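You operate a simulated robot arm through the tools that you are given. There is no shell and no other tool.

Carry out the task below with a simulated robot arm. There is one attempt and no reset: what you move stays moved.

JOB
Strain the pink-ring beaker through the blue-ring sieve into the steel pan.
Fine: pour it all; beaker and sieve back where they stood; steel lid on the pan. Set down upright: pink-ring beaker.

It is judged by the outcome, as a careful person would: the job done as asked, and still so three seconds after it is handed in. It fails if anything else is knocked over, pushed out of place, dropped, spilled or broken. Lids that push on must go on centred and level and be pressed home; caps that screw on are set level and turned clockwise until they are tight.

ROBOT AND FRAMES
A 6-joint arm with a two-finger gripper, fixed in place. Base frame: the origin is at the foot of the arm, x ahead of it, y to its left, z up. Units: mm, rad, N and s.
Its first joint turns from -2.897 to 2.897 rad. Payload 2.45 kg.
The tool frame sits at the grasp point between the pads (the TCP): z along the fingers, y along the line on which they close. The tips reach 20 mm beyond it. Largest opening 140 mm; the body of the gripper starts 168 mm behind the TCP.
Orientation is that of the tool frame in the base frame, as [roll, pitch, yaw] about the fixed x, y, z axes, in that order (R = Rz(yaw) Ry(pitch) Rx(roll)). With the fingers straight down and closing along the base's y, the tool's x points along the base's -x, its y along +y and its z along -z.

CONTROLS
- The arm moves only by the tool step_arm. Its argument "targets" is a list of rows, each an object (a shift or turn left out is 0, a gripper value left out holds the last) with "xyz": the shift along the base's x, y, z in mm, a list of three; "dr": the turn, a rotation vector about the base's x, y, z in rad, a list of three; "claw": the opening, from 0 (shut) to 1 (fully open). In form: [{"xyz": [x, y, z], "dr": [rx, ry, rz], "claw": claw}, ...]. A call has 1 to 20 rows; each row is the pose to reach, as a shift and turn from the pose commanded when the call began. Rows are played at 5 a second. More than 50 mm and 0.15 rad between two rows, or a gripper value outside its range, and nothing of the call is played. Where a pose cannot be reached the arm comes as near as it can. A force on the tool above 40 N (or 10 N above the force at the start of the call, whichever is more), or a blocked arm, ends the call early, and 0.2 s more pass. Each finger travels about 45 mm/s and halts on what it meets, pressing with about 25 N; the grip force reading is that of the motor and also rises with nothing between the fingers. The clock runs only during rows and for 0.2 s after the last one: add rows that repeat a pose to give the fingers time. The reply holds the time, the measured pose of the TCP, the force on the tool along the base axes, the opening and the grip force, in the units named above and with some noise, with the torque about the TCP (base axes, N m) and any sound that the robot's microphone picked up.
- Cameras (640 x 400 px; columns grow to the right, rows downward): "scene" is fixed at [46.2, 651.6, 1456.9]; the picture's right is [-0.36, -0.93, 0.00], its down [-0.34, 0.13, -0.93] and it looks along [0.87, -0.34, -0.37] (base axes); focal length 322 px, centre (320, 200). "wrist" rides on the gripper at [78, 11, -209] in the tool frame; the picture's right is [-0.14, 0.99, 0.00], its down [-0.92, -0.13, -0.37] and it looks along [-0.36, -0.05, 0.93] (tool axes); focal length 280 px, centre (320, 200). There is no depth. A picture from a camera that has moved, and an enlarged one, comes with that camera's place and axes in the base frame and with its lens.
- get_image(camera): a new picture of that camera. No time passes.
- inspect(camera, box): a new picture of the part [left, top, right, bottom] of that camera's present view, enlarged. No time passes.
- job_done(): hands the job in; it is judged then, once.

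Places have to be worked out from the pictures, the camera data and where the tool is seen. Open the gripper and draw the arm clear of the work before you hand the job in, unless the task says otherwise.

The tools are called after "Request:" by a JSON object that holds its "api" and its "payload". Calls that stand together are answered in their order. step_arm: Moves the arm, as the interface text tells. Its arguments: {"type":"object","properties":{"targets":{"type":"array"}},"required":["targets"]} The other tools are called the same way: get_image (camera) takes a picture; inspect (camera, box) takes an enlarged picture of a part of a camera's view; job_done () hands the job in.

At the start:

```text
t: 0.0
eef_pos: [646.1, 37.2, 1170.8]
orientation: [-3.141, -0.002, -3.14]
contact_force: [-0.1, 0.1, 0.2]
torque: [0.01, -0.01, -0.01]
finger_gap: 140.1
gripper_force: 0.0
```

scene: 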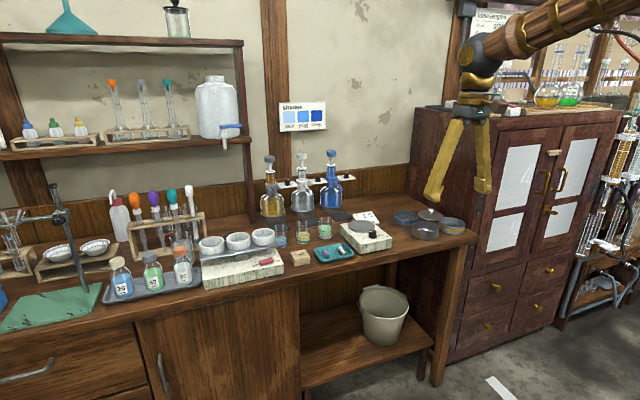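
wrist: 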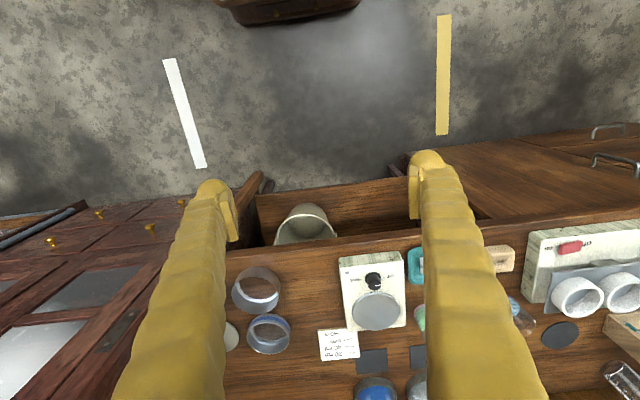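

I begin by looking closer at the bench to find the beaker, the sieve, the pan and the lid.

Request:
{"api": "inspect", "payload": {"camera": "scene", "box": [260, 180, 480, 290]}}

Request:
{"api": "inspect", "payload": {"camera": "scene", "box": [90, 180, 310, 310]}}

Request:
{"api": "inspect", "payload": {"camera": "wrist", "box": [200, 220, 440, 400]}}

Request:
{"api": "inspect", "payload": {"camera": "wrist", "box": [400, 200, 640, 400]}}

```text
2.91 times, centred on (370, 235) of scene
camera zoom: at [46.2, 651.6, 1456.9], right [-0.36, -0.93, 0.0], down [-0.34, 0.13, -0.93], along [0.87, -0.34, -0.37], focal length 938 px, centre (174, 98)
```

zoom: 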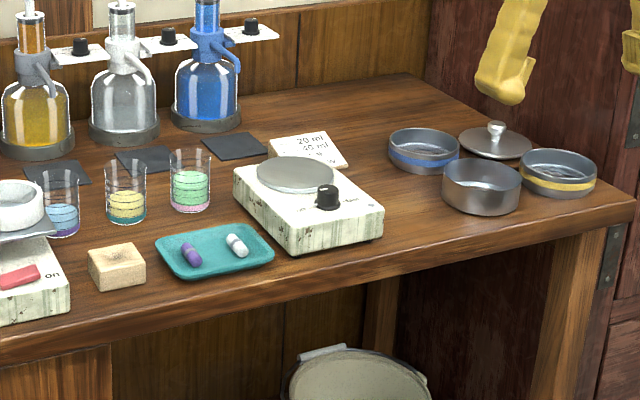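

```text
2.91 times, centred on (200, 245) of scene
camera zoom: at [46.2, 651.6, 1456.9], right [-0.36, -0.93, 0.0], down [-0.34, 0.13, -0.93], along [0.87, -0.34, -0.37], focal length 938 px, centre (669, 69)
```

zoom: 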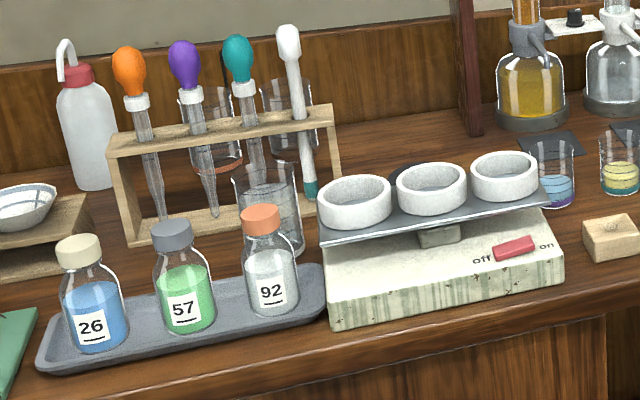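

```text
2.22 times, centred on (320, 310) of wrist
camera zoom: at [568.0, 49.4, 1379.5], right [0.14, 0.99, 0.0], down [0.92, -0.13, 0.37], along [0.36, -0.05, -0.93], focal length 623 px, centre (320, -44)
```

zoom: 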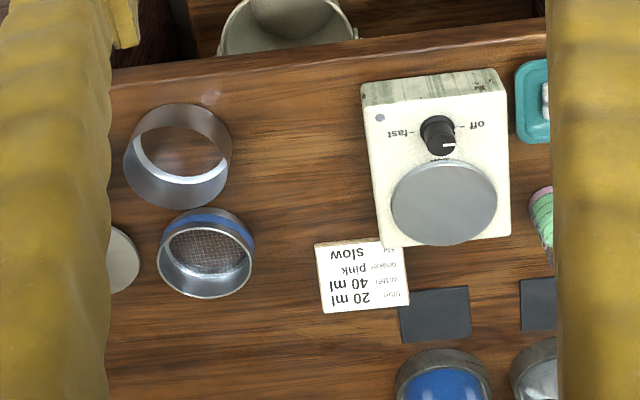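

```text
2.00 times, centred on (520, 300) of wrist
camera zoom: at [568.0, 49.4, 1379.5], right [0.14, 0.99, 0.0], down [0.92, -0.13, 0.37], along [0.36, -0.05, -0.93], focal length 561 px, centre (-80, 0)
```

zoom: 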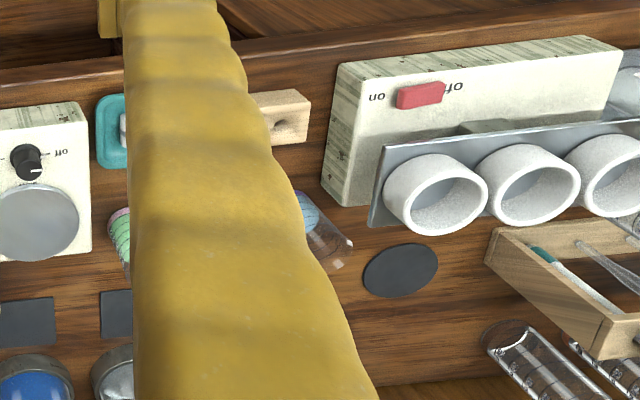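

The three beakers have a coloured band at the foot, and the sieves have rings. I zoom in on each to be sure which is pink.

Request:
{"api": "inspect", "payload": {"camera": "scene", "box": [265, 215, 345, 265]}}

Request:
{"api": "inspect", "payload": {"camera": "scene", "box": [385, 200, 475, 256]}}

Request:
{"api": "inspect", "payload": {"camera": "scene", "box": [340, 205, 390, 236]}}

```text
8.00 times, centred on (305, 240) of scene
camera zoom: at [46.2, 651.6, 1456.9], right [-0.36, -0.93, 0.0], down [-0.34, 0.13, -0.93], along [0.87, -0.34, -0.37], focal length 2580 px, centre (440, -120)
```

zoom: 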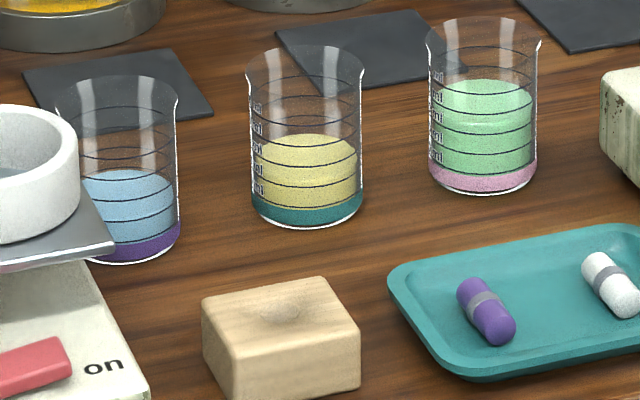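

```text
7.11 times, centred on (430, 228) of scene
camera zoom: at [46.2, 651.6, 1456.9], right [-0.36, -0.93, 0.0], down [-0.34, 0.13, -0.93], along [0.87, -0.34, -0.37], focal length 2293 px, centre (-462, 1)
```

zoom: 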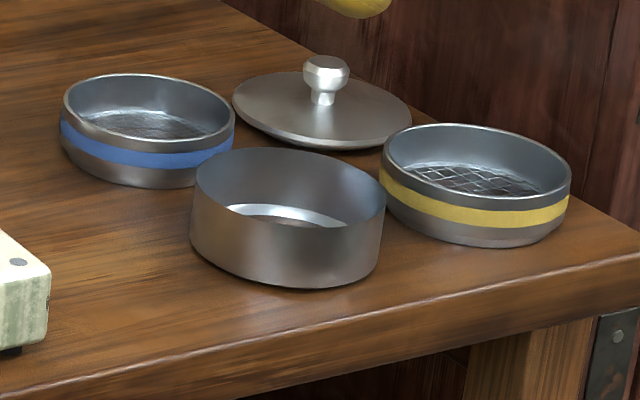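

```text
12.80 times, centred on (365, 220) of scene
camera zoom: at [46.2, 651.6, 1456.9], right [-0.36, -0.93, 0.0], down [-0.34, 0.13, -0.93], along [0.87, -0.34, -0.37], focal length 4128 px, centre (-256, -62)
```

zoom: 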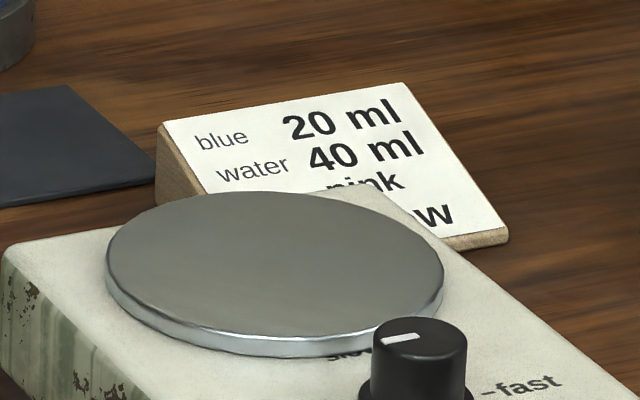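

The pink-ring beaker is the one with the green contents. The blue sieve, steel pan and lid are at the right end of the bench. I shift the arm a little forward and to the right at the same height, to get a second wrist view for triangulation.

Request:
{"api": "step_arm", "payload": {"targets": [{"xyz": [30, -20, 0]}, {"xyz": [60, -40, 0]}, {"xyz": [90, -60, 0]}, {"xyz": [90, -80, 0]}, {"xyz": [90, -80, 0]}]}}

Request:
{"api": "get_image", "payload": {"camera": "wrist"}}

Request:
{"api": "get_image", "payload": {"camera": "scene"}}

```text
t: 1.2
eef_pos: [737.7, -43.1, 1169.4]
orientation: [-3.141, 0.0, 3.142]
contact_force: [0.5, -0.6, 0.3]
torque: [0.02, -0.02, -0.02]
finger_gap: 140.0
gripper_force: 0.0
```

```text
taken
camera wrist: at [659.1, -31.2, 1379.8], right [0.14, 0.99, 0.0], down [0.92, -0.13, 0.37], along [0.36, -0.05, -0.93], focal length 280 px, centre (320, 200)
```

wrist: 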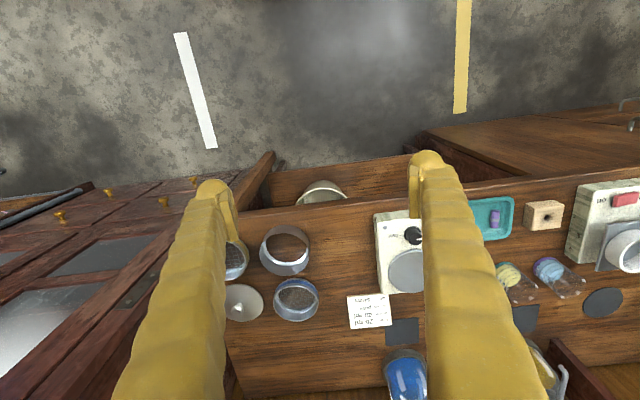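

```text
taken
```

scene: 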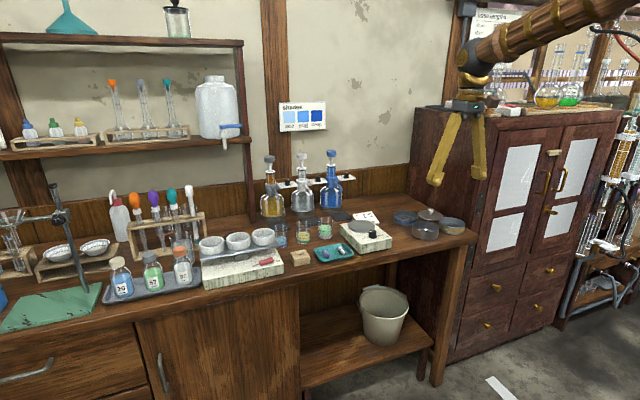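

The corrected triangulation puts the sieve near (1080, -146) and the pan near (960, -151), with rims around z 870. That is far out, so I move closer and lower to check.

Request:
{"api": "step_arm", "payload": {"targets": [{"xyz": [30, -20, -20]}, {"xyz": [60, -40, -40]}, {"xyz": [90, -60, -60]}, {"xyz": [120, -80, -80]}, {"xyz": [150, -100, -90]}, {"xyz": [180, -100, -100]}, {"xyz": [180, -100, -100]}]}}

Request:
{"api": "get_image", "payload": {"camera": "wrist"}}

Request:
{"api": "get_image", "payload": {"camera": "scene"}}

```text
t: 2.8
eef_pos: [915.5, -144.0, 1071.9]
orientation: [-3.141, 0.0, 3.141]
contact_force: [0.7, 0.2, 0.1]
torque: [0.03, -0.03, -0.01]
finger_gap: 140.1
gripper_force: 0.1
```

```text
taken
camera wrist: at [839.1, -132.0, 1280.9], right [0.14, 0.99, 0.0], down [0.92, -0.13, 0.37], along [0.36, -0.05, -0.93], focal length 280 px, centre (320, 200)
```

wrist: 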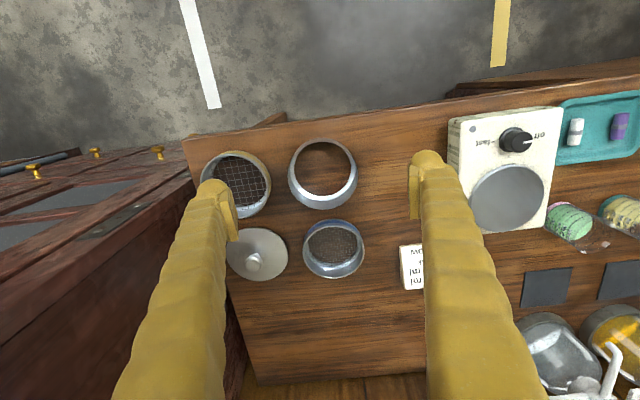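

```text
taken
```

scene: 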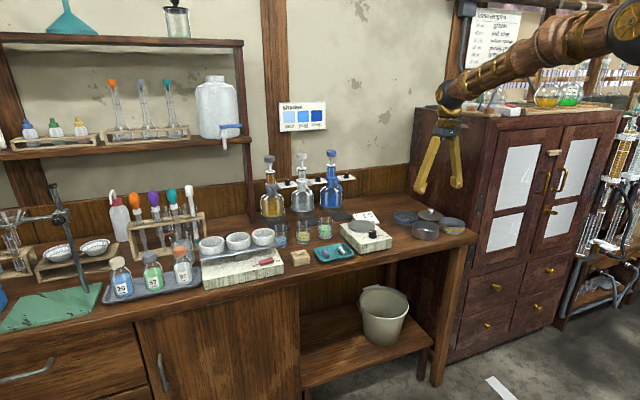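

The pan rim reads near (955, -145) and the blue sieve near (1080, -145), rims around z 850-880. I test the reach by moving above the sieve while staying well above everything.

Request:
{"api": "step_arm", "payload": {"targets": [{"xyz": [30, 0, -10]}, {"xyz": [60, 0, -20]}, {"xyz": [90, 0, -30]}, {"xyz": [110, 0, -40]}, {"xyz": [130, 0, -50]}, {"xyz": [150, 0, -60]}, {"xyz": [165, 0, -70]}, {"xyz": [165, 0, -70]}, {"xyz": [165, 0, -70]}]}}

Request:
{"api": "get_image", "payload": {"camera": "wrist"}}

Request:
{"api": "get_image", "payload": {"camera": "scene"}}

```text
t: 4.8
eef_pos: [1081.1, -141.6, 998.9]
orientation: [3.142, 0.0, -3.14]
contact_force: [0.0, 0.0, -0.5]
torque: [0.05, -0.02, 0.01]
finger_gap: 140.0
gripper_force: 0.0
```

```text
taken
camera wrist: at [1003.6, -130.8, 1208.7], right [0.14, 0.99, 0.0], down [0.92, -0.13, 0.37], along [0.36, -0.05, -0.93], focal length 280 px, centre (320, 200)
```

wrist: 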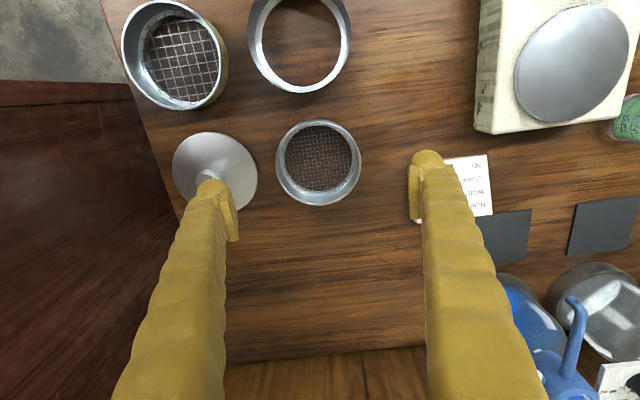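

```text
taken
```

scene: 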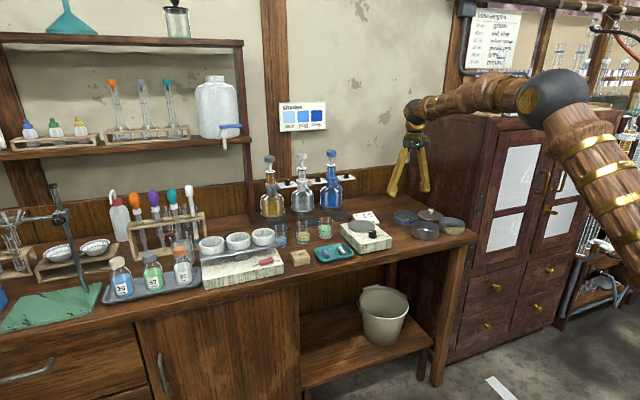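

I can reach the sieve, which sits near (1085, -143) with its rim at z ≈ 875. The four items form a grid with about 135 mm pitch, so a diagonal grip (yaw +45°) clears all neighbours. I rotate here and look again.

Request:
{"api": "step_arm", "payload": {"targets": [{"dr": [0, 0, 0.14]}, {"dr": [0, 0, 0.28]}, {"dr": [0, 0, 0.42]}, {"dr": [0, 0, 0.56]}, {"dr": [0, 0, 0.7]}, {"xyz": [3, -2, -20], "dr": [0, 0, 0.785]}, {"xyz": [3, -2, -40], "dr": [0, 0, 0.785]}, {"xyz": [3, -2, -40], "dr": [0, 0, 0.785]}]}}

Request:
{"api": "get_image", "payload": {"camera": "wrist"}}

```text
t: 6.6
eef_pos: [1084.8, -143.9, 960.4]
orientation: [-3.14, 0.0, -2.357]
contact_force: [-0.3, 0.4, 0.1]
torque: [0.04, 0.01, 0.0]
finger_gap: 140.0
gripper_force: 0.0
```

```text
taken
camera wrist: at [1021.0, -190.8, 1169.3], right [-0.6, 0.8, 0.0], down [0.74, 0.56, 0.37], along [0.29, 0.22, -0.93], focal length 280 px, centre (320, 200)
```

wrist: 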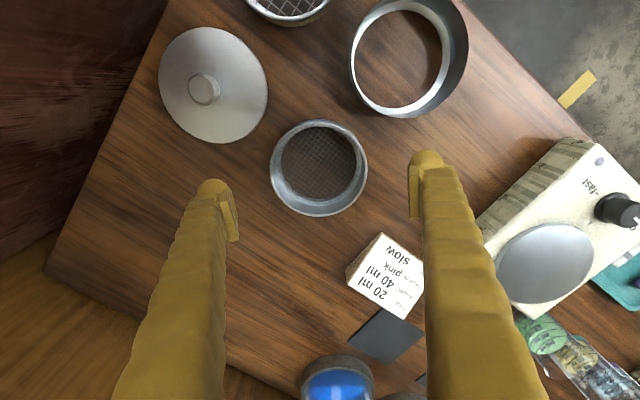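

The view confirms both fingers have clear spots on the diagonal, with the sieve centred near (1082, -145). I lower toward it and check again.

Request:
{"api": "step_arm", "payload": {"targets": [{"xyz": [-2, -1, -20]}, {"xyz": [-2, -1, -40]}, {"xyz": [-2, -1, -60]}, {"xyz": [-2, -1, -60]}]}}

Request:
{"api": "get_image", "payload": {"camera": "wrist"}}

Request:
{"api": "inspect", "payload": {"camera": "scene", "box": [370, 170, 480, 240]}}

```text
t: 7.6
eef_pos: [1081.5, -145.6, 900.3]
orientation: [-3.141, -0.001, -2.356]
contact_force: [0.3, -0.1, 0.3]
torque: [-0.02, 0.01, 0.01]
finger_gap: 140.1
gripper_force: 0.1
```

```text
taken
camera wrist: at [1018.6, -192.0, 1108.3], right [-0.6, 0.8, 0.0], down [0.74, 0.56, 0.37], along [0.29, 0.22, -0.93], focal length 280 px, centre (320, 200)
```

wrist: 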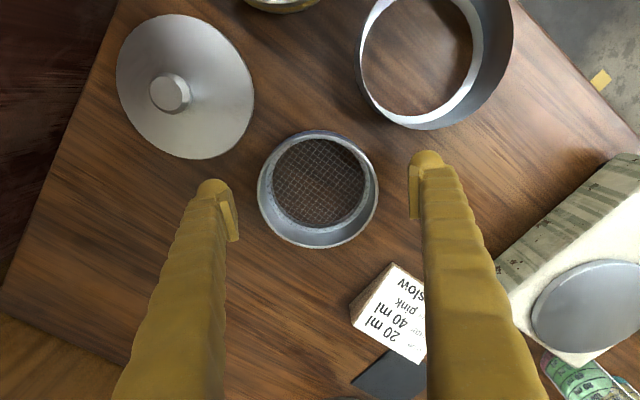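

```text
5.71 times, centred on (425, 205) of scene
camera zoom: at [46.2, 651.6, 1456.9], right [-0.36, -0.93, 0.0], down [-0.34, 0.13, -0.93], along [0.87, -0.34, -0.37], focal length 1843 px, centre (-280, 171)
```

zoom: 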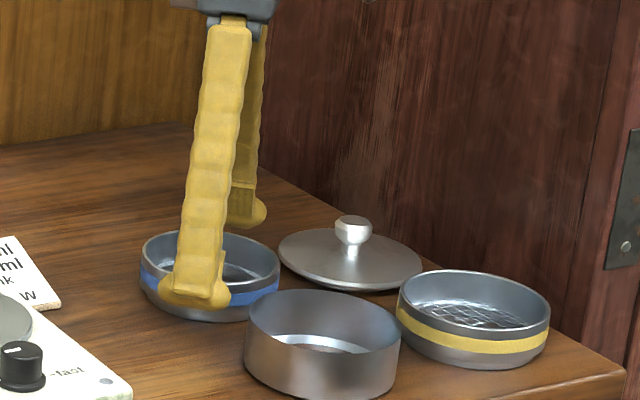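

Both fingers straddle the sieve. I lower 20 mm more and look at how the tips sit relative to the bench and the rim.

Request:
{"api": "step_arm", "payload": {"targets": [{"xyz": [0, 0, -10]}, {"xyz": [0, 0, -20]}, {"xyz": [0, 0, -20]}]}}

Request:
{"api": "get_image", "payload": {"camera": "wrist"}}

Request:
{"api": "inspect", "payload": {"camera": "scene", "box": [380, 190, 450, 234]}}

```text
t: 8.4
eef_pos: [1081.5, -143.9, 879.8]
orientation: [3.142, 0.0, -2.356]
contact_force: [-0.3, -1.1, -0.1]
torque: [-0.02, 0.0, -0.02]
finger_gap: 140.2
gripper_force: 0.1
```

```text
taken
camera wrist: at [1018.7, -191.6, 1089.2], right [-0.6, 0.8, 0.0], down [0.74, 0.56, 0.37], along [0.29, 0.22, -0.93], focal length 280 px, centre (320, 200)
```

wrist: 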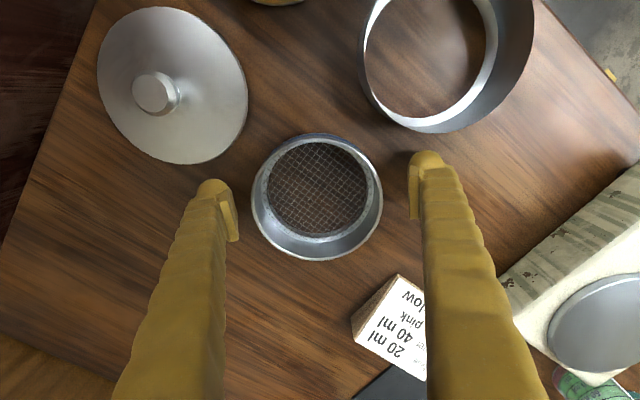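

```text
9.09 times, centred on (415, 212) of scene
camera zoom: at [46.2, 651.6, 1456.9], right [-0.36, -0.93, 0.0], down [-0.34, 0.13, -0.93], along [0.87, -0.34, -0.37], focal length 2932 px, centre (-544, 91)
```

zoom: 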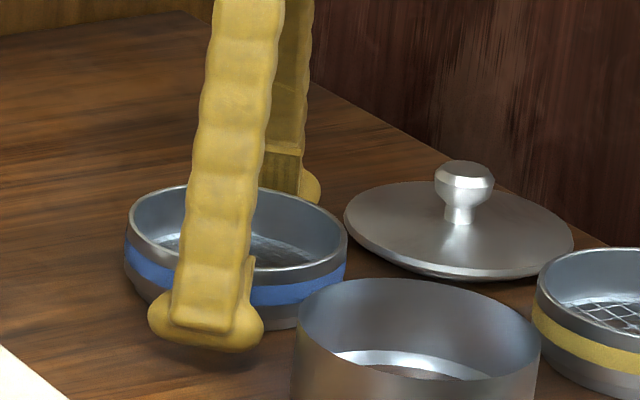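

The fingertips are just above the bench (z 860), and the rim is near z 880 with the sieve centred at about (1082, -146). I drop 3 mm and close on the sieve.

Request:
{"api": "step_arm", "payload": {"targets": [{"xyz": [0, -2, -3]}, {"xyz": [0, -2, -3], "claw": 0.85}, {"xyz": [0, -2, -3], "claw": 0.6}, {"xyz": [0, -2, -3], "claw": 0.6}, {"xyz": [0, -2, -3], "claw": 0.6}, {"xyz": [0, -2, -3], "claw": 0.6}]}}

Request:
{"api": "get_image", "payload": {"camera": "wrist"}}

Request:
{"api": "inspect", "payload": {"camera": "scene", "box": [380, 190, 450, 234]}}

```text
t: 9.8
eef_pos: [1080.6, -147.4, 877.6]
orientation: [-3.141, -0.001, -2.356]
contact_force: [0.2, -0.1, 2.4]
torque: [0.04, 0.01, -0.01]
finger_gap: 105.8
gripper_force: 24.8
```

```text
taken
camera wrist: at [1018.8, -194.0, 1086.4], right [-0.6, 0.8, 0.0], down [0.74, 0.56, 0.37], along [0.29, 0.22, -0.93], focal length 280 px, centre (320, 200)
```

wrist: 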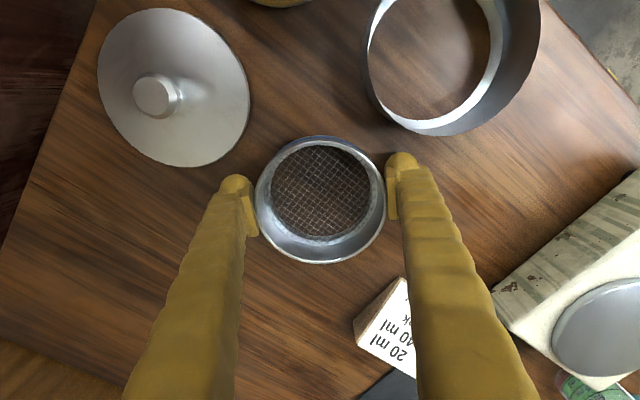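

```text
9.09 times, centred on (415, 212) of scene
camera zoom: at [46.2, 651.6, 1456.9], right [-0.36, -0.93, 0.0], down [-0.34, 0.13, -0.93], along [0.87, -0.34, -0.37], focal length 2932 px, centre (-544, 91)
```

zoom: 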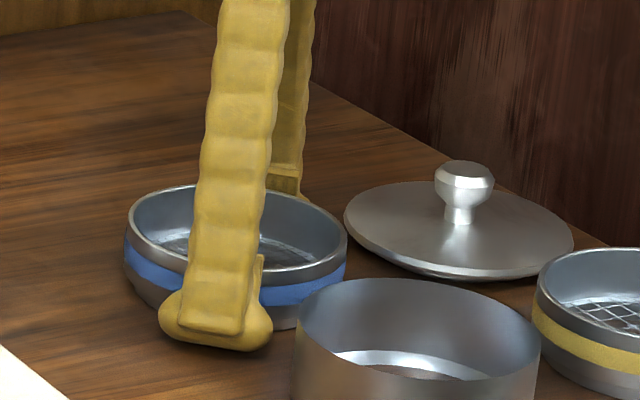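

The sieve is held with a 105.8 mm gap and hardly moved. I lift it straight up, then move to a spot where the pan shows unobstructed in the wrist view, to find the pan's centre precisely.

Request:
{"api": "step_arm", "payload": {"targets": [{"xyz": [0, 0, 10]}, {"xyz": [0, 0, 30]}, {"xyz": [0, 0, 55]}, {"xyz": [0, 0, 83]}, {"xyz": [-20, 20, 83]}, {"xyz": [-40, 45, 83]}, {"xyz": [-65, 70, 83]}, {"xyz": [-65, 70, 83]}, {"xyz": [-65, 70, 83]}]}}

Request:
{"api": "get_image", "payload": {"camera": "wrist"}}

Request:
{"api": "inspect", "payload": {"camera": "scene", "box": [370, 170, 480, 240]}}

```text
t: 11.8
eef_pos: [1016.3, -75.2, 959.5]
orientation: [-3.142, 0.001, -2.357]
contact_force: [-0.2, 1.4, -0.6]
torque: [0.01, -0.03, -0.01]
finger_gap: 105.6
gripper_force: 25.2
```

```text
taken
camera wrist: at [953.6, -123.1, 1168.5], right [-0.6, 0.8, 0.0], down [0.74, 0.56, 0.37], along [0.29, 0.22, -0.93], focal length 280 px, centre (320, 200)
```

wrist: 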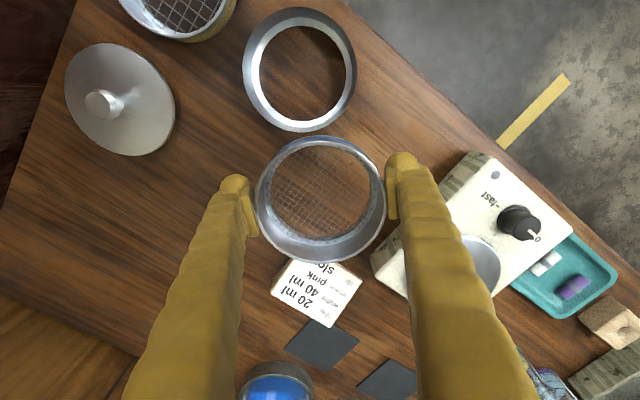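

```text
5.71 times, centred on (425, 205) of scene
camera zoom: at [46.2, 651.6, 1456.9], right [-0.36, -0.93, 0.0], down [-0.34, 0.13, -0.93], along [0.87, -0.34, -0.37], focal length 1843 px, centre (-280, 171)
```

zoom: 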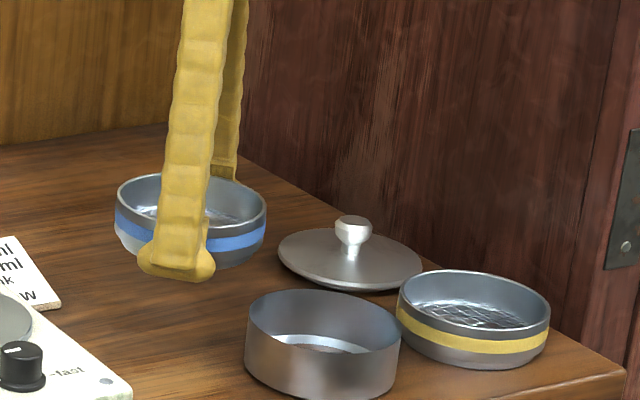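

The sieve is secure. I zoom in on the pan, now fully visible, to measure its rim.

Request:
{"api": "inspect", "payload": {"camera": "wrist", "box": [220, 0, 380, 140]}}

Request:
{"api": "inspect", "payload": {"camera": "wrist", "box": [230, 125, 410, 275]}}

```text
2.86 times, centred on (300, 70) of wrist
camera zoom: at [953.6, -123.1, 1168.5], right [-0.6, 0.8, 0.0], down [0.74, 0.56, 0.37], along [0.29, 0.22, -0.93], focal length 801 px, centre (377, 571)
```

zoom: 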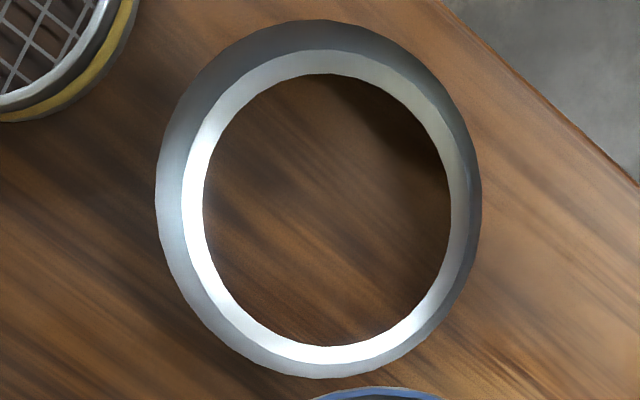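

```text
2.67 times, centred on (320, 200) of wrist
camera zoom: at [953.6, -123.1, 1168.5], right [-0.6, 0.8, 0.0], down [0.74, 0.56, 0.37], along [0.29, 0.22, -0.93], focal length 748 px, centre (320, 200)
```

zoom: 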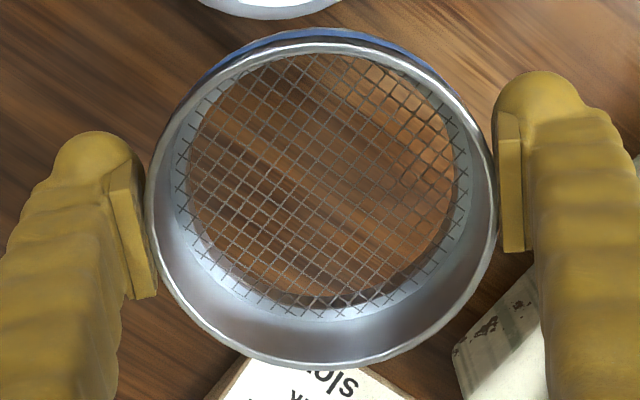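

Measured in the same picture, the pan centre lies about (-68, -75) mm from the held sieve's centre, with the pan rim near z 886. I move the sieve above the pan and check alignment before lowering.

Request:
{"api": "step_arm", "payload": {"targets": [{"xyz": [-17, -19, 0]}, {"xyz": [-34, -38, 0]}, {"xyz": [-51, -57, 0]}, {"xyz": [-67.9, -75.1, 0]}, {"xyz": [-67.9, -75.1, -15]}, {"xyz": [-67.9, -75.1, -25]}, {"xyz": [-67.9, -75.1, -25]}, {"xyz": [-67.9, -75.1, -25]}]}}

Request:
{"api": "get_image", "payload": {"camera": "wrist"}}

Request:
{"api": "inspect", "payload": {"camera": "scene", "box": [385, 190, 465, 240]}}

```text
t: 13.6
eef_pos: [950.5, -153.4, 935.3]
orientation: [-3.141, 0.001, -2.357]
contact_force: [0.5, 0.2, -1.1]
torque: [0.03, 0.02, -0.05]
finger_gap: 105.5
gripper_force: 25.2
```

```text
taken
camera wrist: at [887.3, -199.1, 1144.5], right [-0.6, 0.8, 0.0], down [0.74, 0.56, 0.37], along [0.29, 0.22, -0.93], focal length 280 px, centre (320, 200)
```

wrist: 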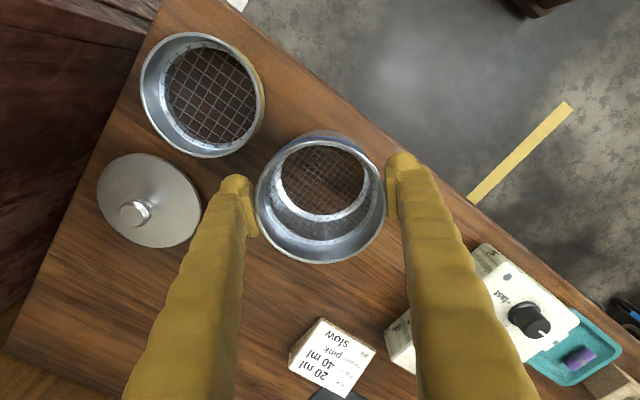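

```text
8.00 times, centred on (425, 215) of scene
camera zoom: at [46.2, 651.6, 1456.9], right [-0.36, -0.93, 0.0], down [-0.34, 0.13, -0.93], along [0.87, -0.34, -0.37], focal length 2580 px, centre (-520, 80)
```

zoom: 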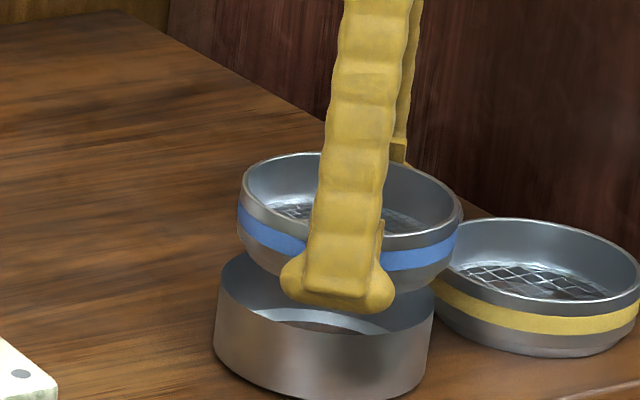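

The scene view hints the sieve is a few mm off to the right of the pan. I zoom in to measure this better.

Request:
{"api": "inspect", "payload": {"camera": "scene", "box": [408, 204, 448, 229]}}

Request:
{"api": "inspect", "payload": {"camera": "scene", "box": [408, 216, 448, 241]}}

Request:
{"api": "inspect", "payload": {"camera": "wrist", "box": [230, 115, 410, 275]}}

```text
16.00 times, centred on (428, 216) of scene
camera zoom: at [46.2, 651.6, 1456.9], right [-0.36, -0.93, 0.0], down [-0.34, 0.13, -0.93], along [0.87, -0.34, -0.37], focal length 5159 px, centre (-1408, -64)
```

zoom: 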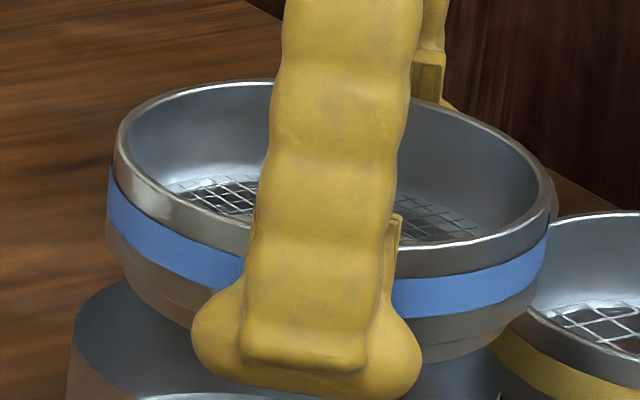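

```text
16.00 times, centred on (428, 228) of scene
camera zoom: at [46.2, 651.6, 1456.9], right [-0.36, -0.93, 0.0], down [-0.34, 0.13, -0.93], along [0.87, -0.34, -0.37], focal length 5159 px, centre (-1408, -256)
```

zoom: 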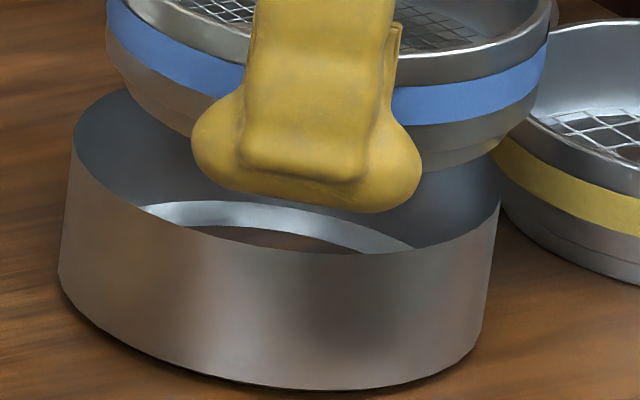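

```text
2.50 times, centred on (320, 195) of wrist
camera zoom: at [887.3, -199.1, 1144.5], right [-0.6, 0.8, 0.0], down [0.74, 0.56, 0.37], along [0.29, 0.22, -0.93], focal length 701 px, centre (320, 212)
```

zoom: 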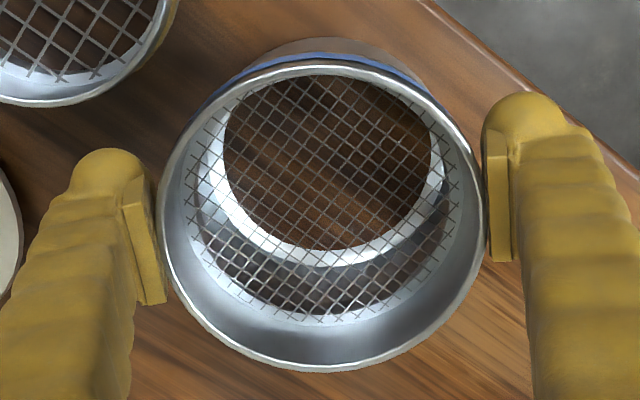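

Both views agree the sieve should shift about (+1.5, +4.5) mm. I correct, lower a little, and re-measure.

Request:
{"api": "step_arm", "payload": {"targets": [{"xyz": [1.5, 4.5, 0]}, {"xyz": [1.5, 4.5, -8]}, {"xyz": [1.5, 4.5, -12]}, {"xyz": [1.5, 4.5, -12]}, {"xyz": [1.5, 4.5, -12]}]}}

Request:
{"api": "inspect", "payload": {"camera": "scene", "box": [408, 204, 448, 229]}}

Request:
{"api": "inspect", "payload": {"camera": "scene", "box": [408, 216, 448, 241]}}

Request:
{"api": "inspect", "payload": {"camera": "wrist", "box": [230, 115, 410, 275]}}

```text
t: 14.8
eef_pos: [950.7, -148.4, 923.1]
orientation: [3.141, 0.002, -2.356]
contact_force: [0.6, 0.3, -1.2]
torque: [0.0, -0.02, 0.01]
finger_gap: 105.5
gripper_force: 24.9
```

```text
16.00 times, centred on (428, 216) of scene
camera zoom: at [46.2, 651.6, 1456.9], right [-0.36, -0.93, 0.0], down [-0.34, 0.13, -0.93], along [0.87, -0.34, -0.37], focal length 5159 px, centre (-1408, -64)
```

zoom: 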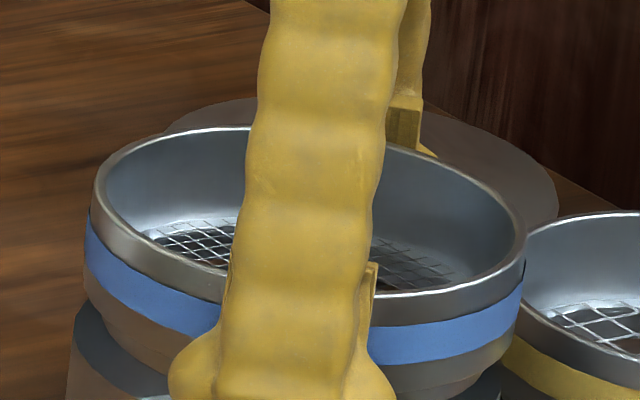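

```text
16.00 times, centred on (428, 228) of scene
camera zoom: at [46.2, 651.6, 1456.9], right [-0.36, -0.93, 0.0], down [-0.34, 0.13, -0.93], along [0.87, -0.34, -0.37], focal length 5159 px, centre (-1408, -256)
```

zoom: 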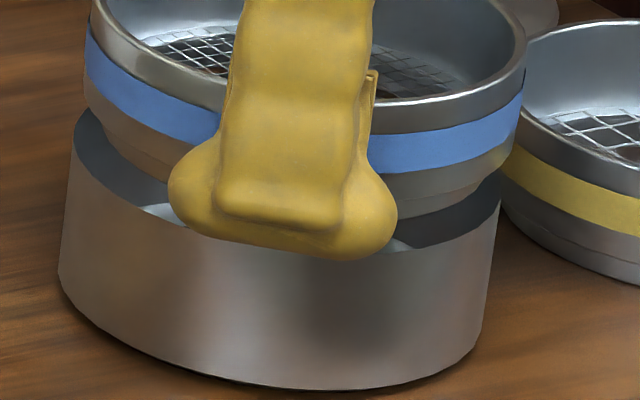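

```text
2.50 times, centred on (320, 195) of wrist
camera zoom: at [888.0, -194.6, 1132.9], right [-0.6, 0.8, 0.0], down [0.74, 0.56, 0.37], along [0.29, 0.22, -0.93], focal length 701 px, centre (320, 212)
```

zoom: 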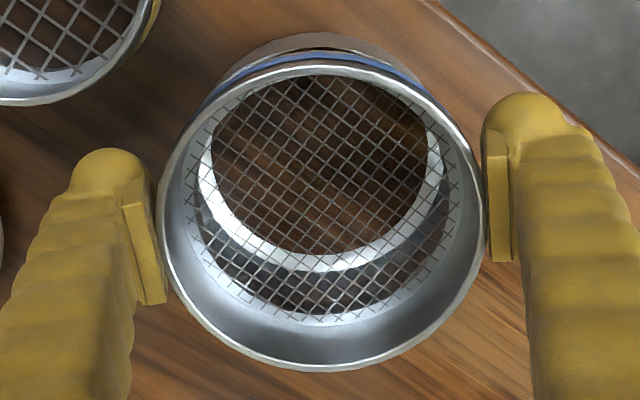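

The sieve now sits within about 1 mm of the pan's axis in both views. I nudge slightly and lower in small steps, watching the force.

Request:
{"api": "step_arm", "payload": {"targets": [{"xyz": [1, -0.4, -3]}, {"xyz": [1, -0.4, -6]}, {"xyz": [1, -0.4, -8]}, {"xyz": [1, -0.4, -10]}, {"xyz": [1, -0.4, -10]}]}}

Request:
{"api": "inspect", "payload": {"camera": "scene", "box": [408, 210, 448, 235]}}

```text
t: 16.0
eef_pos: [951.8, -148.4, 912.1]
orientation: [3.14, -0.001, -2.357]
contact_force: [-0.8, 0.3, -1.0]
torque: [0.0, 0.04, -0.01]
finger_gap: 105.2
gripper_force: 24.9
```

```text
16.00 times, centred on (428, 222) of scene
camera zoom: at [46.2, 651.6, 1456.9], right [-0.36, -0.93, 0.0], down [-0.34, 0.13, -0.93], along [0.87, -0.34, -0.37], focal length 5159 px, centre (-1408, -160)
```

zoom: 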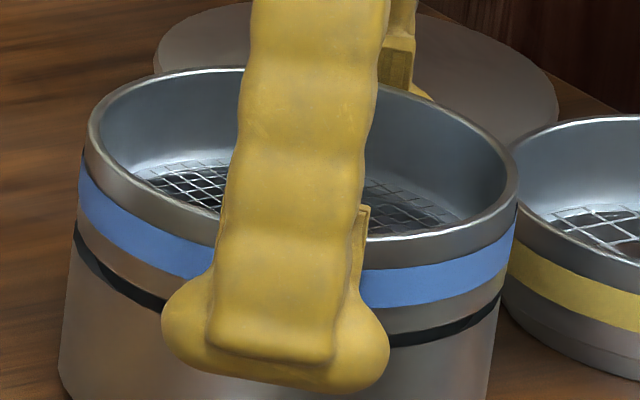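

The skirt is entering the pan with no force, and a dark gap of about 4 mm is left. I keep lowering in small steps until it seats.

Request:
{"api": "step_arm", "payload": {"targets": [{"xyz": [0, 0, -1]}, {"xyz": [0, 0, -2]}, {"xyz": [0, 0, -3]}, {"xyz": [0, 0, -3]}]}}

Request:
{"api": "inspect", "payload": {"camera": "scene", "box": [408, 210, 448, 235]}}

```text
t: 17.0
eef_pos: [950.6, -149.6, 910.1]
orientation: [-3.141, 0.0, -2.356]
contact_force: [0.1, 1.2, 0.2]
torque: [-0.06, -0.06, -0.02]
finger_gap: 105.3
gripper_force: 25.7
```

```text
16.00 times, centred on (428, 222) of scene
camera zoom: at [46.2, 651.6, 1456.9], right [-0.36, -0.93, 0.0], down [-0.34, 0.13, -0.93], along [0.87, -0.34, -0.37], focal length 5159 px, centre (-1408, -160)
```

zoom: 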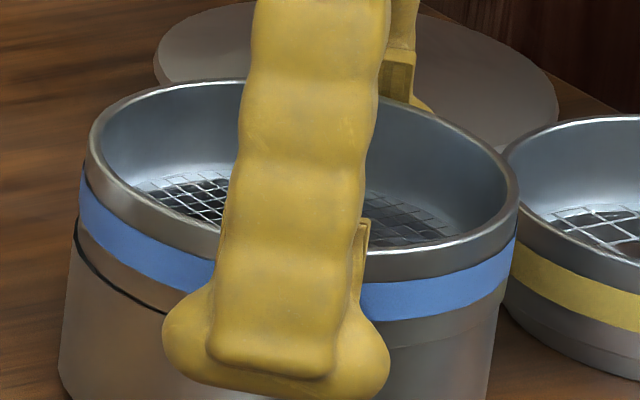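

It has nearly closed, with a thin gap left on the left side. I lower another 2 mm.

Request:
{"api": "step_arm", "payload": {"targets": [{"xyz": [0, 0, -1]}, {"xyz": [0, 0, -2]}, {"xyz": [0, 0, -2]}]}}

Request:
{"api": "inspect", "payload": {"camera": "scene", "box": [408, 210, 448, 235]}}

```text
t: 17.8
eef_pos: [952.2, -149.3, 909.9]
orientation: [-3.14, 0.002, -2.356]
contact_force: [0.1, 0.6, 24.9]
torque: [0.18, 0.03, -0.01]
finger_gap: 105.4
gripper_force: 25.6
```

```text
16.00 times, centred on (428, 222) of scene
camera zoom: at [46.2, 651.6, 1456.9], right [-0.36, -0.93, 0.0], down [-0.34, 0.13, -0.93], along [0.87, -0.34, -0.37], focal length 5159 px, centre (-1408, -160)
```

zoom: 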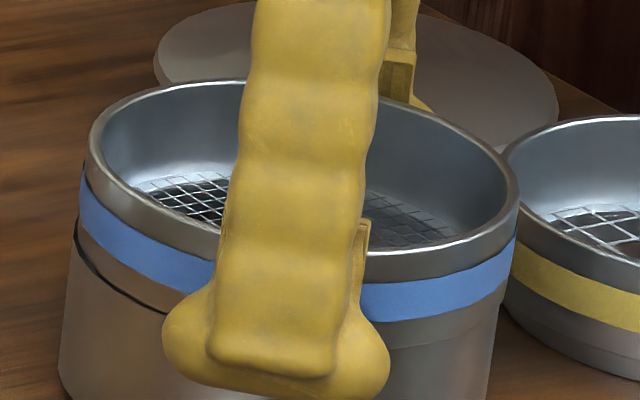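

The 25 N reaction shows the sieve is seated on the pan at z ≈ 910. I relax 1 mm and open the fingers, then look.

Request:
{"api": "step_arm", "payload": {"targets": [{"xyz": [0, 0, 1]}, {"xyz": [0, 0, 1], "claw": 0.85}, {"xyz": [0, 0, 1], "claw": 1}, {"xyz": [0, 0, 1], "claw": 1}, {"xyz": [0, 0, 1], "claw": 1}]}}

Request:
{"api": "inspect", "payload": {"camera": "scene", "box": [400, 207, 456, 242]}}

Request:
{"api": "get_image", "payload": {"camera": "wrist"}}

```text
t: 19.0
eef_pos: [951.2, -148.1, 908.5]
orientation: [3.141, 0.0, -2.356]
contact_force: [0.3, -0.2, -0.4]
torque: [-0.01, -0.03, 0.0]
finger_gap: 139.9
gripper_force: 0.1
```

```text
11.43 times, centred on (428, 224) of scene
camera zoom: at [46.2, 651.6, 1456.9], right [-0.36, -0.93, 0.0], down [-0.34, 0.13, -0.93], along [0.87, -0.34, -0.37], focal length 3685 px, centre (-914, -80)
```

zoom: 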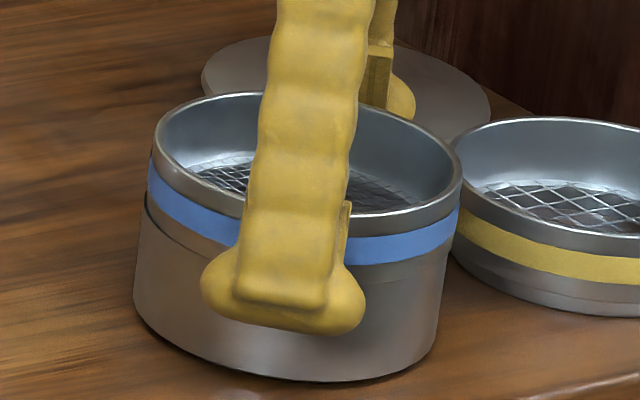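

```text
taken
camera wrist: at [888.3, -194.8, 1118.8], right [-0.6, 0.8, 0.0], down [0.74, 0.56, 0.37], along [0.29, 0.22, -0.93], focal length 280 px, centre (320, 200)
```

wrist: 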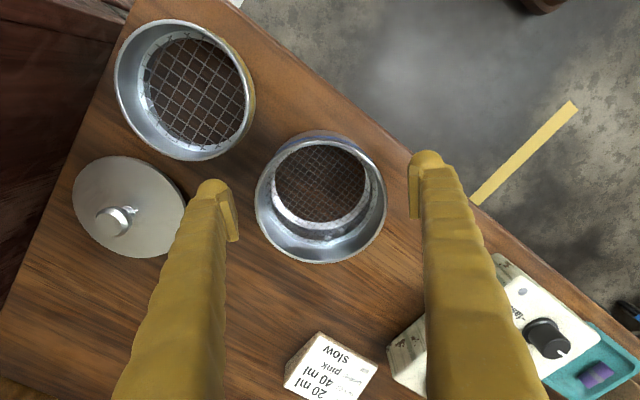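

The sieve is seated level on the pan. Next is the pink beaker, roughly at (1095, 219) and about 78 mm tall. I rise straight up, turn back to yaw 0 and move across at a safe height to look.

Request:
{"api": "step_arm", "payload": {"targets": [{"xyz": [0, 0, 20]}, {"xyz": [0, 0, 50]}, {"xyz": [0, 0, 90]}, {"xyz": [0, 0, 130]}, {"xyz": [0, 0, 160], "dr": [0, 0, -0.13]}, {"xyz": [0, 30, 160], "dr": [0, 0, -0.26]}, {"xyz": [10, 60, 160], "dr": [0, 0, -0.39]}, {"xyz": [20, 100, 160], "dr": [0, 0, -0.52]}, {"xyz": [30, 140, 160], "dr": [0, 0, -0.65]}, {"xyz": [40, 180, 160], "dr": [0, 0, -0.785]}, {"xyz": [40, 220, 160], "dr": [0, 0, -0.785]}, {"xyz": [40, 260, 160], "dr": [0, 0, -0.785]}, {"xyz": [40, 300, 160], "dr": [0, 0, -0.785]}, {"xyz": [40, 340, 160], "dr": [0, 0, -0.785]}, {"xyz": [40, 368, 160], "dr": [0, 0, -0.785]}, {"xyz": [40, 368, 160], "dr": [0, 0, -0.785]}]}}

Request:
{"api": "get_image", "payload": {"camera": "wrist"}}

Request:
{"api": "get_image", "payload": {"camera": "scene"}}

```text
t: 22.4
eef_pos: [991.5, 218.4, 1070.4]
orientation: [3.141, 0.0, 3.141]
contact_force: [0.5, -1.1, 0.7]
torque: [0.02, -0.04, -0.01]
finger_gap: 140.1
gripper_force: 0.2
```

```text
taken
camera wrist: at [913.8, 231.5, 1279.3], right [0.14, 0.99, 0.0], down [0.92, -0.13, 0.37], along [0.36, -0.05, -0.93], focal length 280 px, centre (320, 200)
```

wrist: 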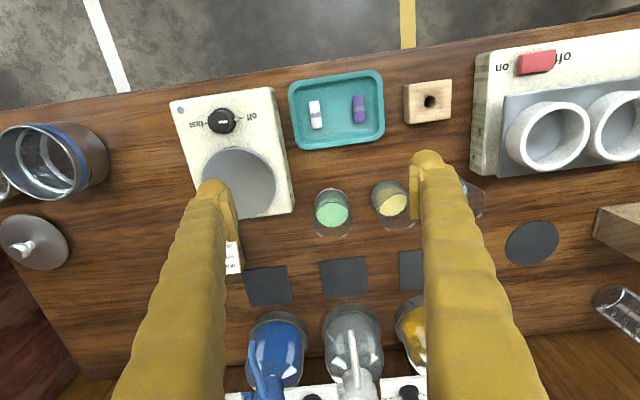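

```text
taken
```

scene: 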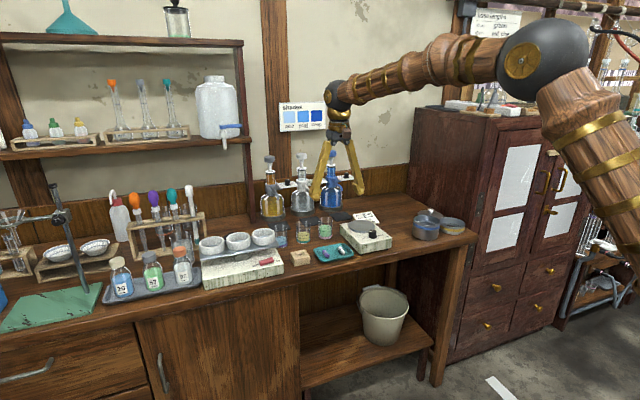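

The pink beaker is visible in the wrist view. I zoom in on it.

Request:
{"api": "inspect", "payload": {"camera": "wrist", "box": [280, 160, 440, 260]}}

Request:
{"api": "inspect", "payload": {"camera": "scene", "box": [300, 205, 364, 245]}}

```text
4.00 times, centred on (360, 210) of wrist
camera zoom: at [913.8, 231.5, 1279.3], right [0.14, 0.99, 0.0], down [0.92, -0.13, 0.37], along [0.36, -0.05, -0.93], focal length 1122 px, centre (160, 160)
```

zoom: 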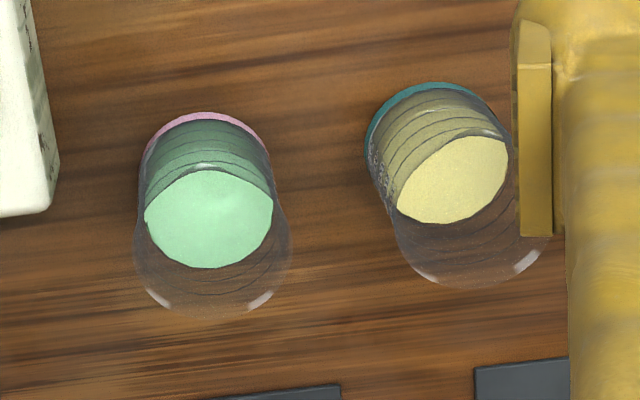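

```text
10.00 times, centred on (332, 225) of scene
camera zoom: at [46.2, 651.6, 1456.9], right [-0.36, -0.93, 0.0], down [-0.34, 0.13, -0.93], along [0.87, -0.34, -0.37], focal length 3225 px, centre (200, -50)
```

zoom: 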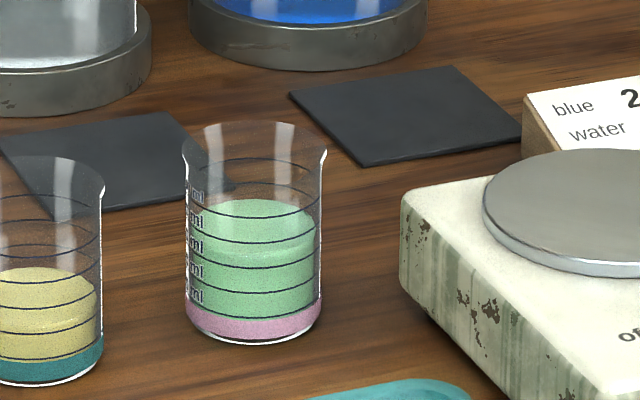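

The beaker centre comes out near (1087, 225), rim near z 928. I'll grip it with the tool inclined about 60° so the gripper stays clear when I tip it sideways. I tilt here at height first and check that the arm can do it.

Request:
{"api": "step_arm", "payload": {"targets": [{"dr": [0, -0.13, 0], "claw": 0.8}, {"dr": [0, -0.26, 0], "claw": 0.6}, {"dr": [0, -0.39, 0], "claw": 0.5}, {"dr": [0, -0.52, 0], "claw": 0.5}, {"dr": [0, -0.65, 0]}, {"dr": [0, -0.78, 0]}, {"dr": [0, -0.91, 0]}, {"dr": [0, -1.04, 0]}, {"dr": [0, -1.04, 0]}]}}

Request:
{"api": "get_image", "payload": {"camera": "wrist"}}

Request:
{"api": "get_image", "payload": {"camera": "scene"}}

```text
t: 24.4
eef_pos: [986.7, 211.8, 1061.9]
orientation: [3.028, 1.013, 2.982]
contact_force: [1.4, 2.0, 2.6]
torque: [-0.23, 0.43, -0.22]
finger_gap: 69.9
gripper_force: 0.1
out of reach, approached as far as the arm can: row 8
```

```text
taken
camera wrist: at [769.6, 235.5, 1106.9], right [0.13, 0.98, 0.18], down [0.16, -0.2, 0.97], along [0.98, -0.1, -0.18], focal length 280 px, centre (320, 200)
```

wrist: 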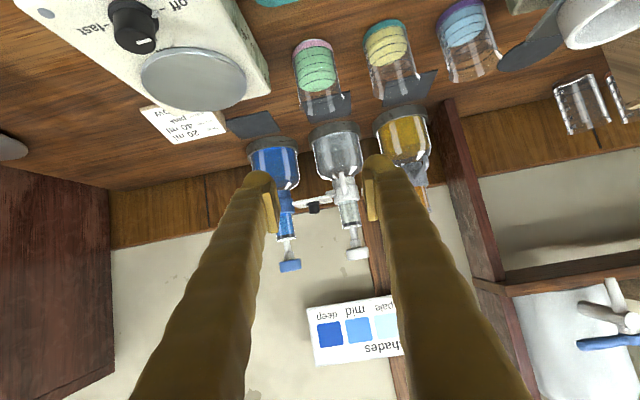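

```text
taken
```

scene: 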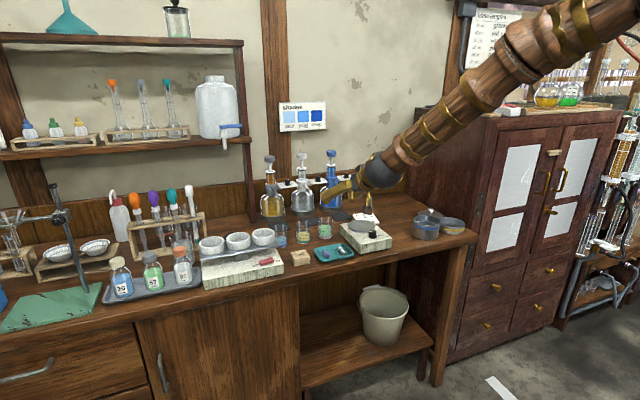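

The arm hits a limit when leaning straight forward. Leaning sideways should be easy for this wrist, so I'll lean the tool toward +y, with the body on the -y side over the low stirrer, and pour toward +y. First I undo the forward tilt.

Request:
{"api": "step_arm", "payload": {"targets": [{"dr": [0, 0.13, 0]}, {"dr": [0, 0.26, 0]}, {"dr": [0, 0.39, 0]}, {"dr": [0, 0.52, 0]}, {"dr": [0, 0.65, 0]}, {"dr": [0, 0.78, 0]}, {"dr": [0, 0.91, 0]}, {"dr": [0, 1.04, 0]}, {"dr": [0, 1.04, 0]}]}}

```text
t: 26.4
eef_pos: [992.9, 220.1, 1069.5]
orientation: [3.142, -0.001, 3.141]
contact_force: [0.4, -0.1, 0.3]
torque: [-0.02, -0.05, -0.01]
finger_gap: 70.1
gripper_force: 0.1
out of reach, approached as far as the arm can: row 2
```

The arm is back to vertical. Now I yaw by +90° so the fingers close along x.

Request:
{"api": "step_arm", "payload": {"targets": [{"xyz": [0, 0, 10], "dr": [0, 0, 0.14]}, {"xyz": [0, 0, 20], "dr": [0, 0, 0.28]}, {"xyz": [0, 0, 30], "dr": [0, 0, 0.42]}, {"xyz": [0, 0, 30], "dr": [0, 0, 0.56]}, {"xyz": [0, 0, 30], "dr": [0, 0, 0.7]}, {"xyz": [0, 0, 30], "dr": [0, 0, 0.84]}, {"xyz": [0, 0, 30], "dr": [0, 0, 0.98]}, {"xyz": [0, 0, 30], "dr": [0, 0, 1.12]}, {"xyz": [0, 0, 30], "dr": [0, 0, 1.26]}, {"xyz": [0, 0, 30], "dr": [0, 0, 1.4]}, {"xyz": [0, 0, 30], "dr": [0, 0, 1.5]}, {"xyz": [0, 0, 30], "dr": [0, 0, 1.5708]}, {"xyz": [0, 0, 30], "dr": [0, 0, 1.5708]}]}}

Request:
{"api": "get_image", "payload": {"camera": "wrist"}}

```text
t: 29.2
eef_pos: [991.5, 219.1, 1099.3]
orientation: [3.141, 0.001, -1.57]
contact_force: [-0.6, 0.2, 0.7]
torque: [0.03, -0.01, -0.01]
finger_gap: 70.2
gripper_force: 0.0
```

```text
taken
camera wrist: at [981.1, 142.2, 1308.5], right [-0.99, 0.14, 0.0], down [0.13, 0.92, 0.37], along [0.05, 0.36, -0.93], focal length 280 px, centre (320, 200)
```

wrist: 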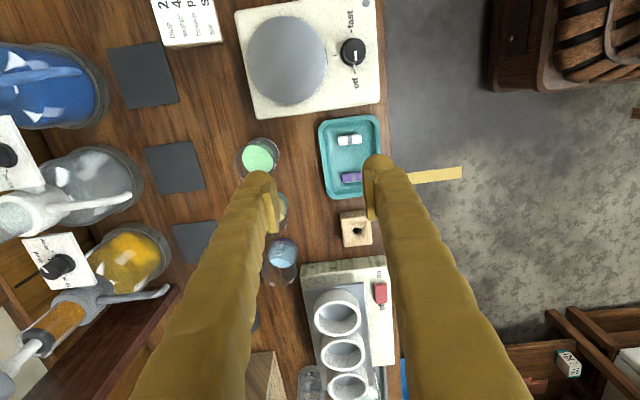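

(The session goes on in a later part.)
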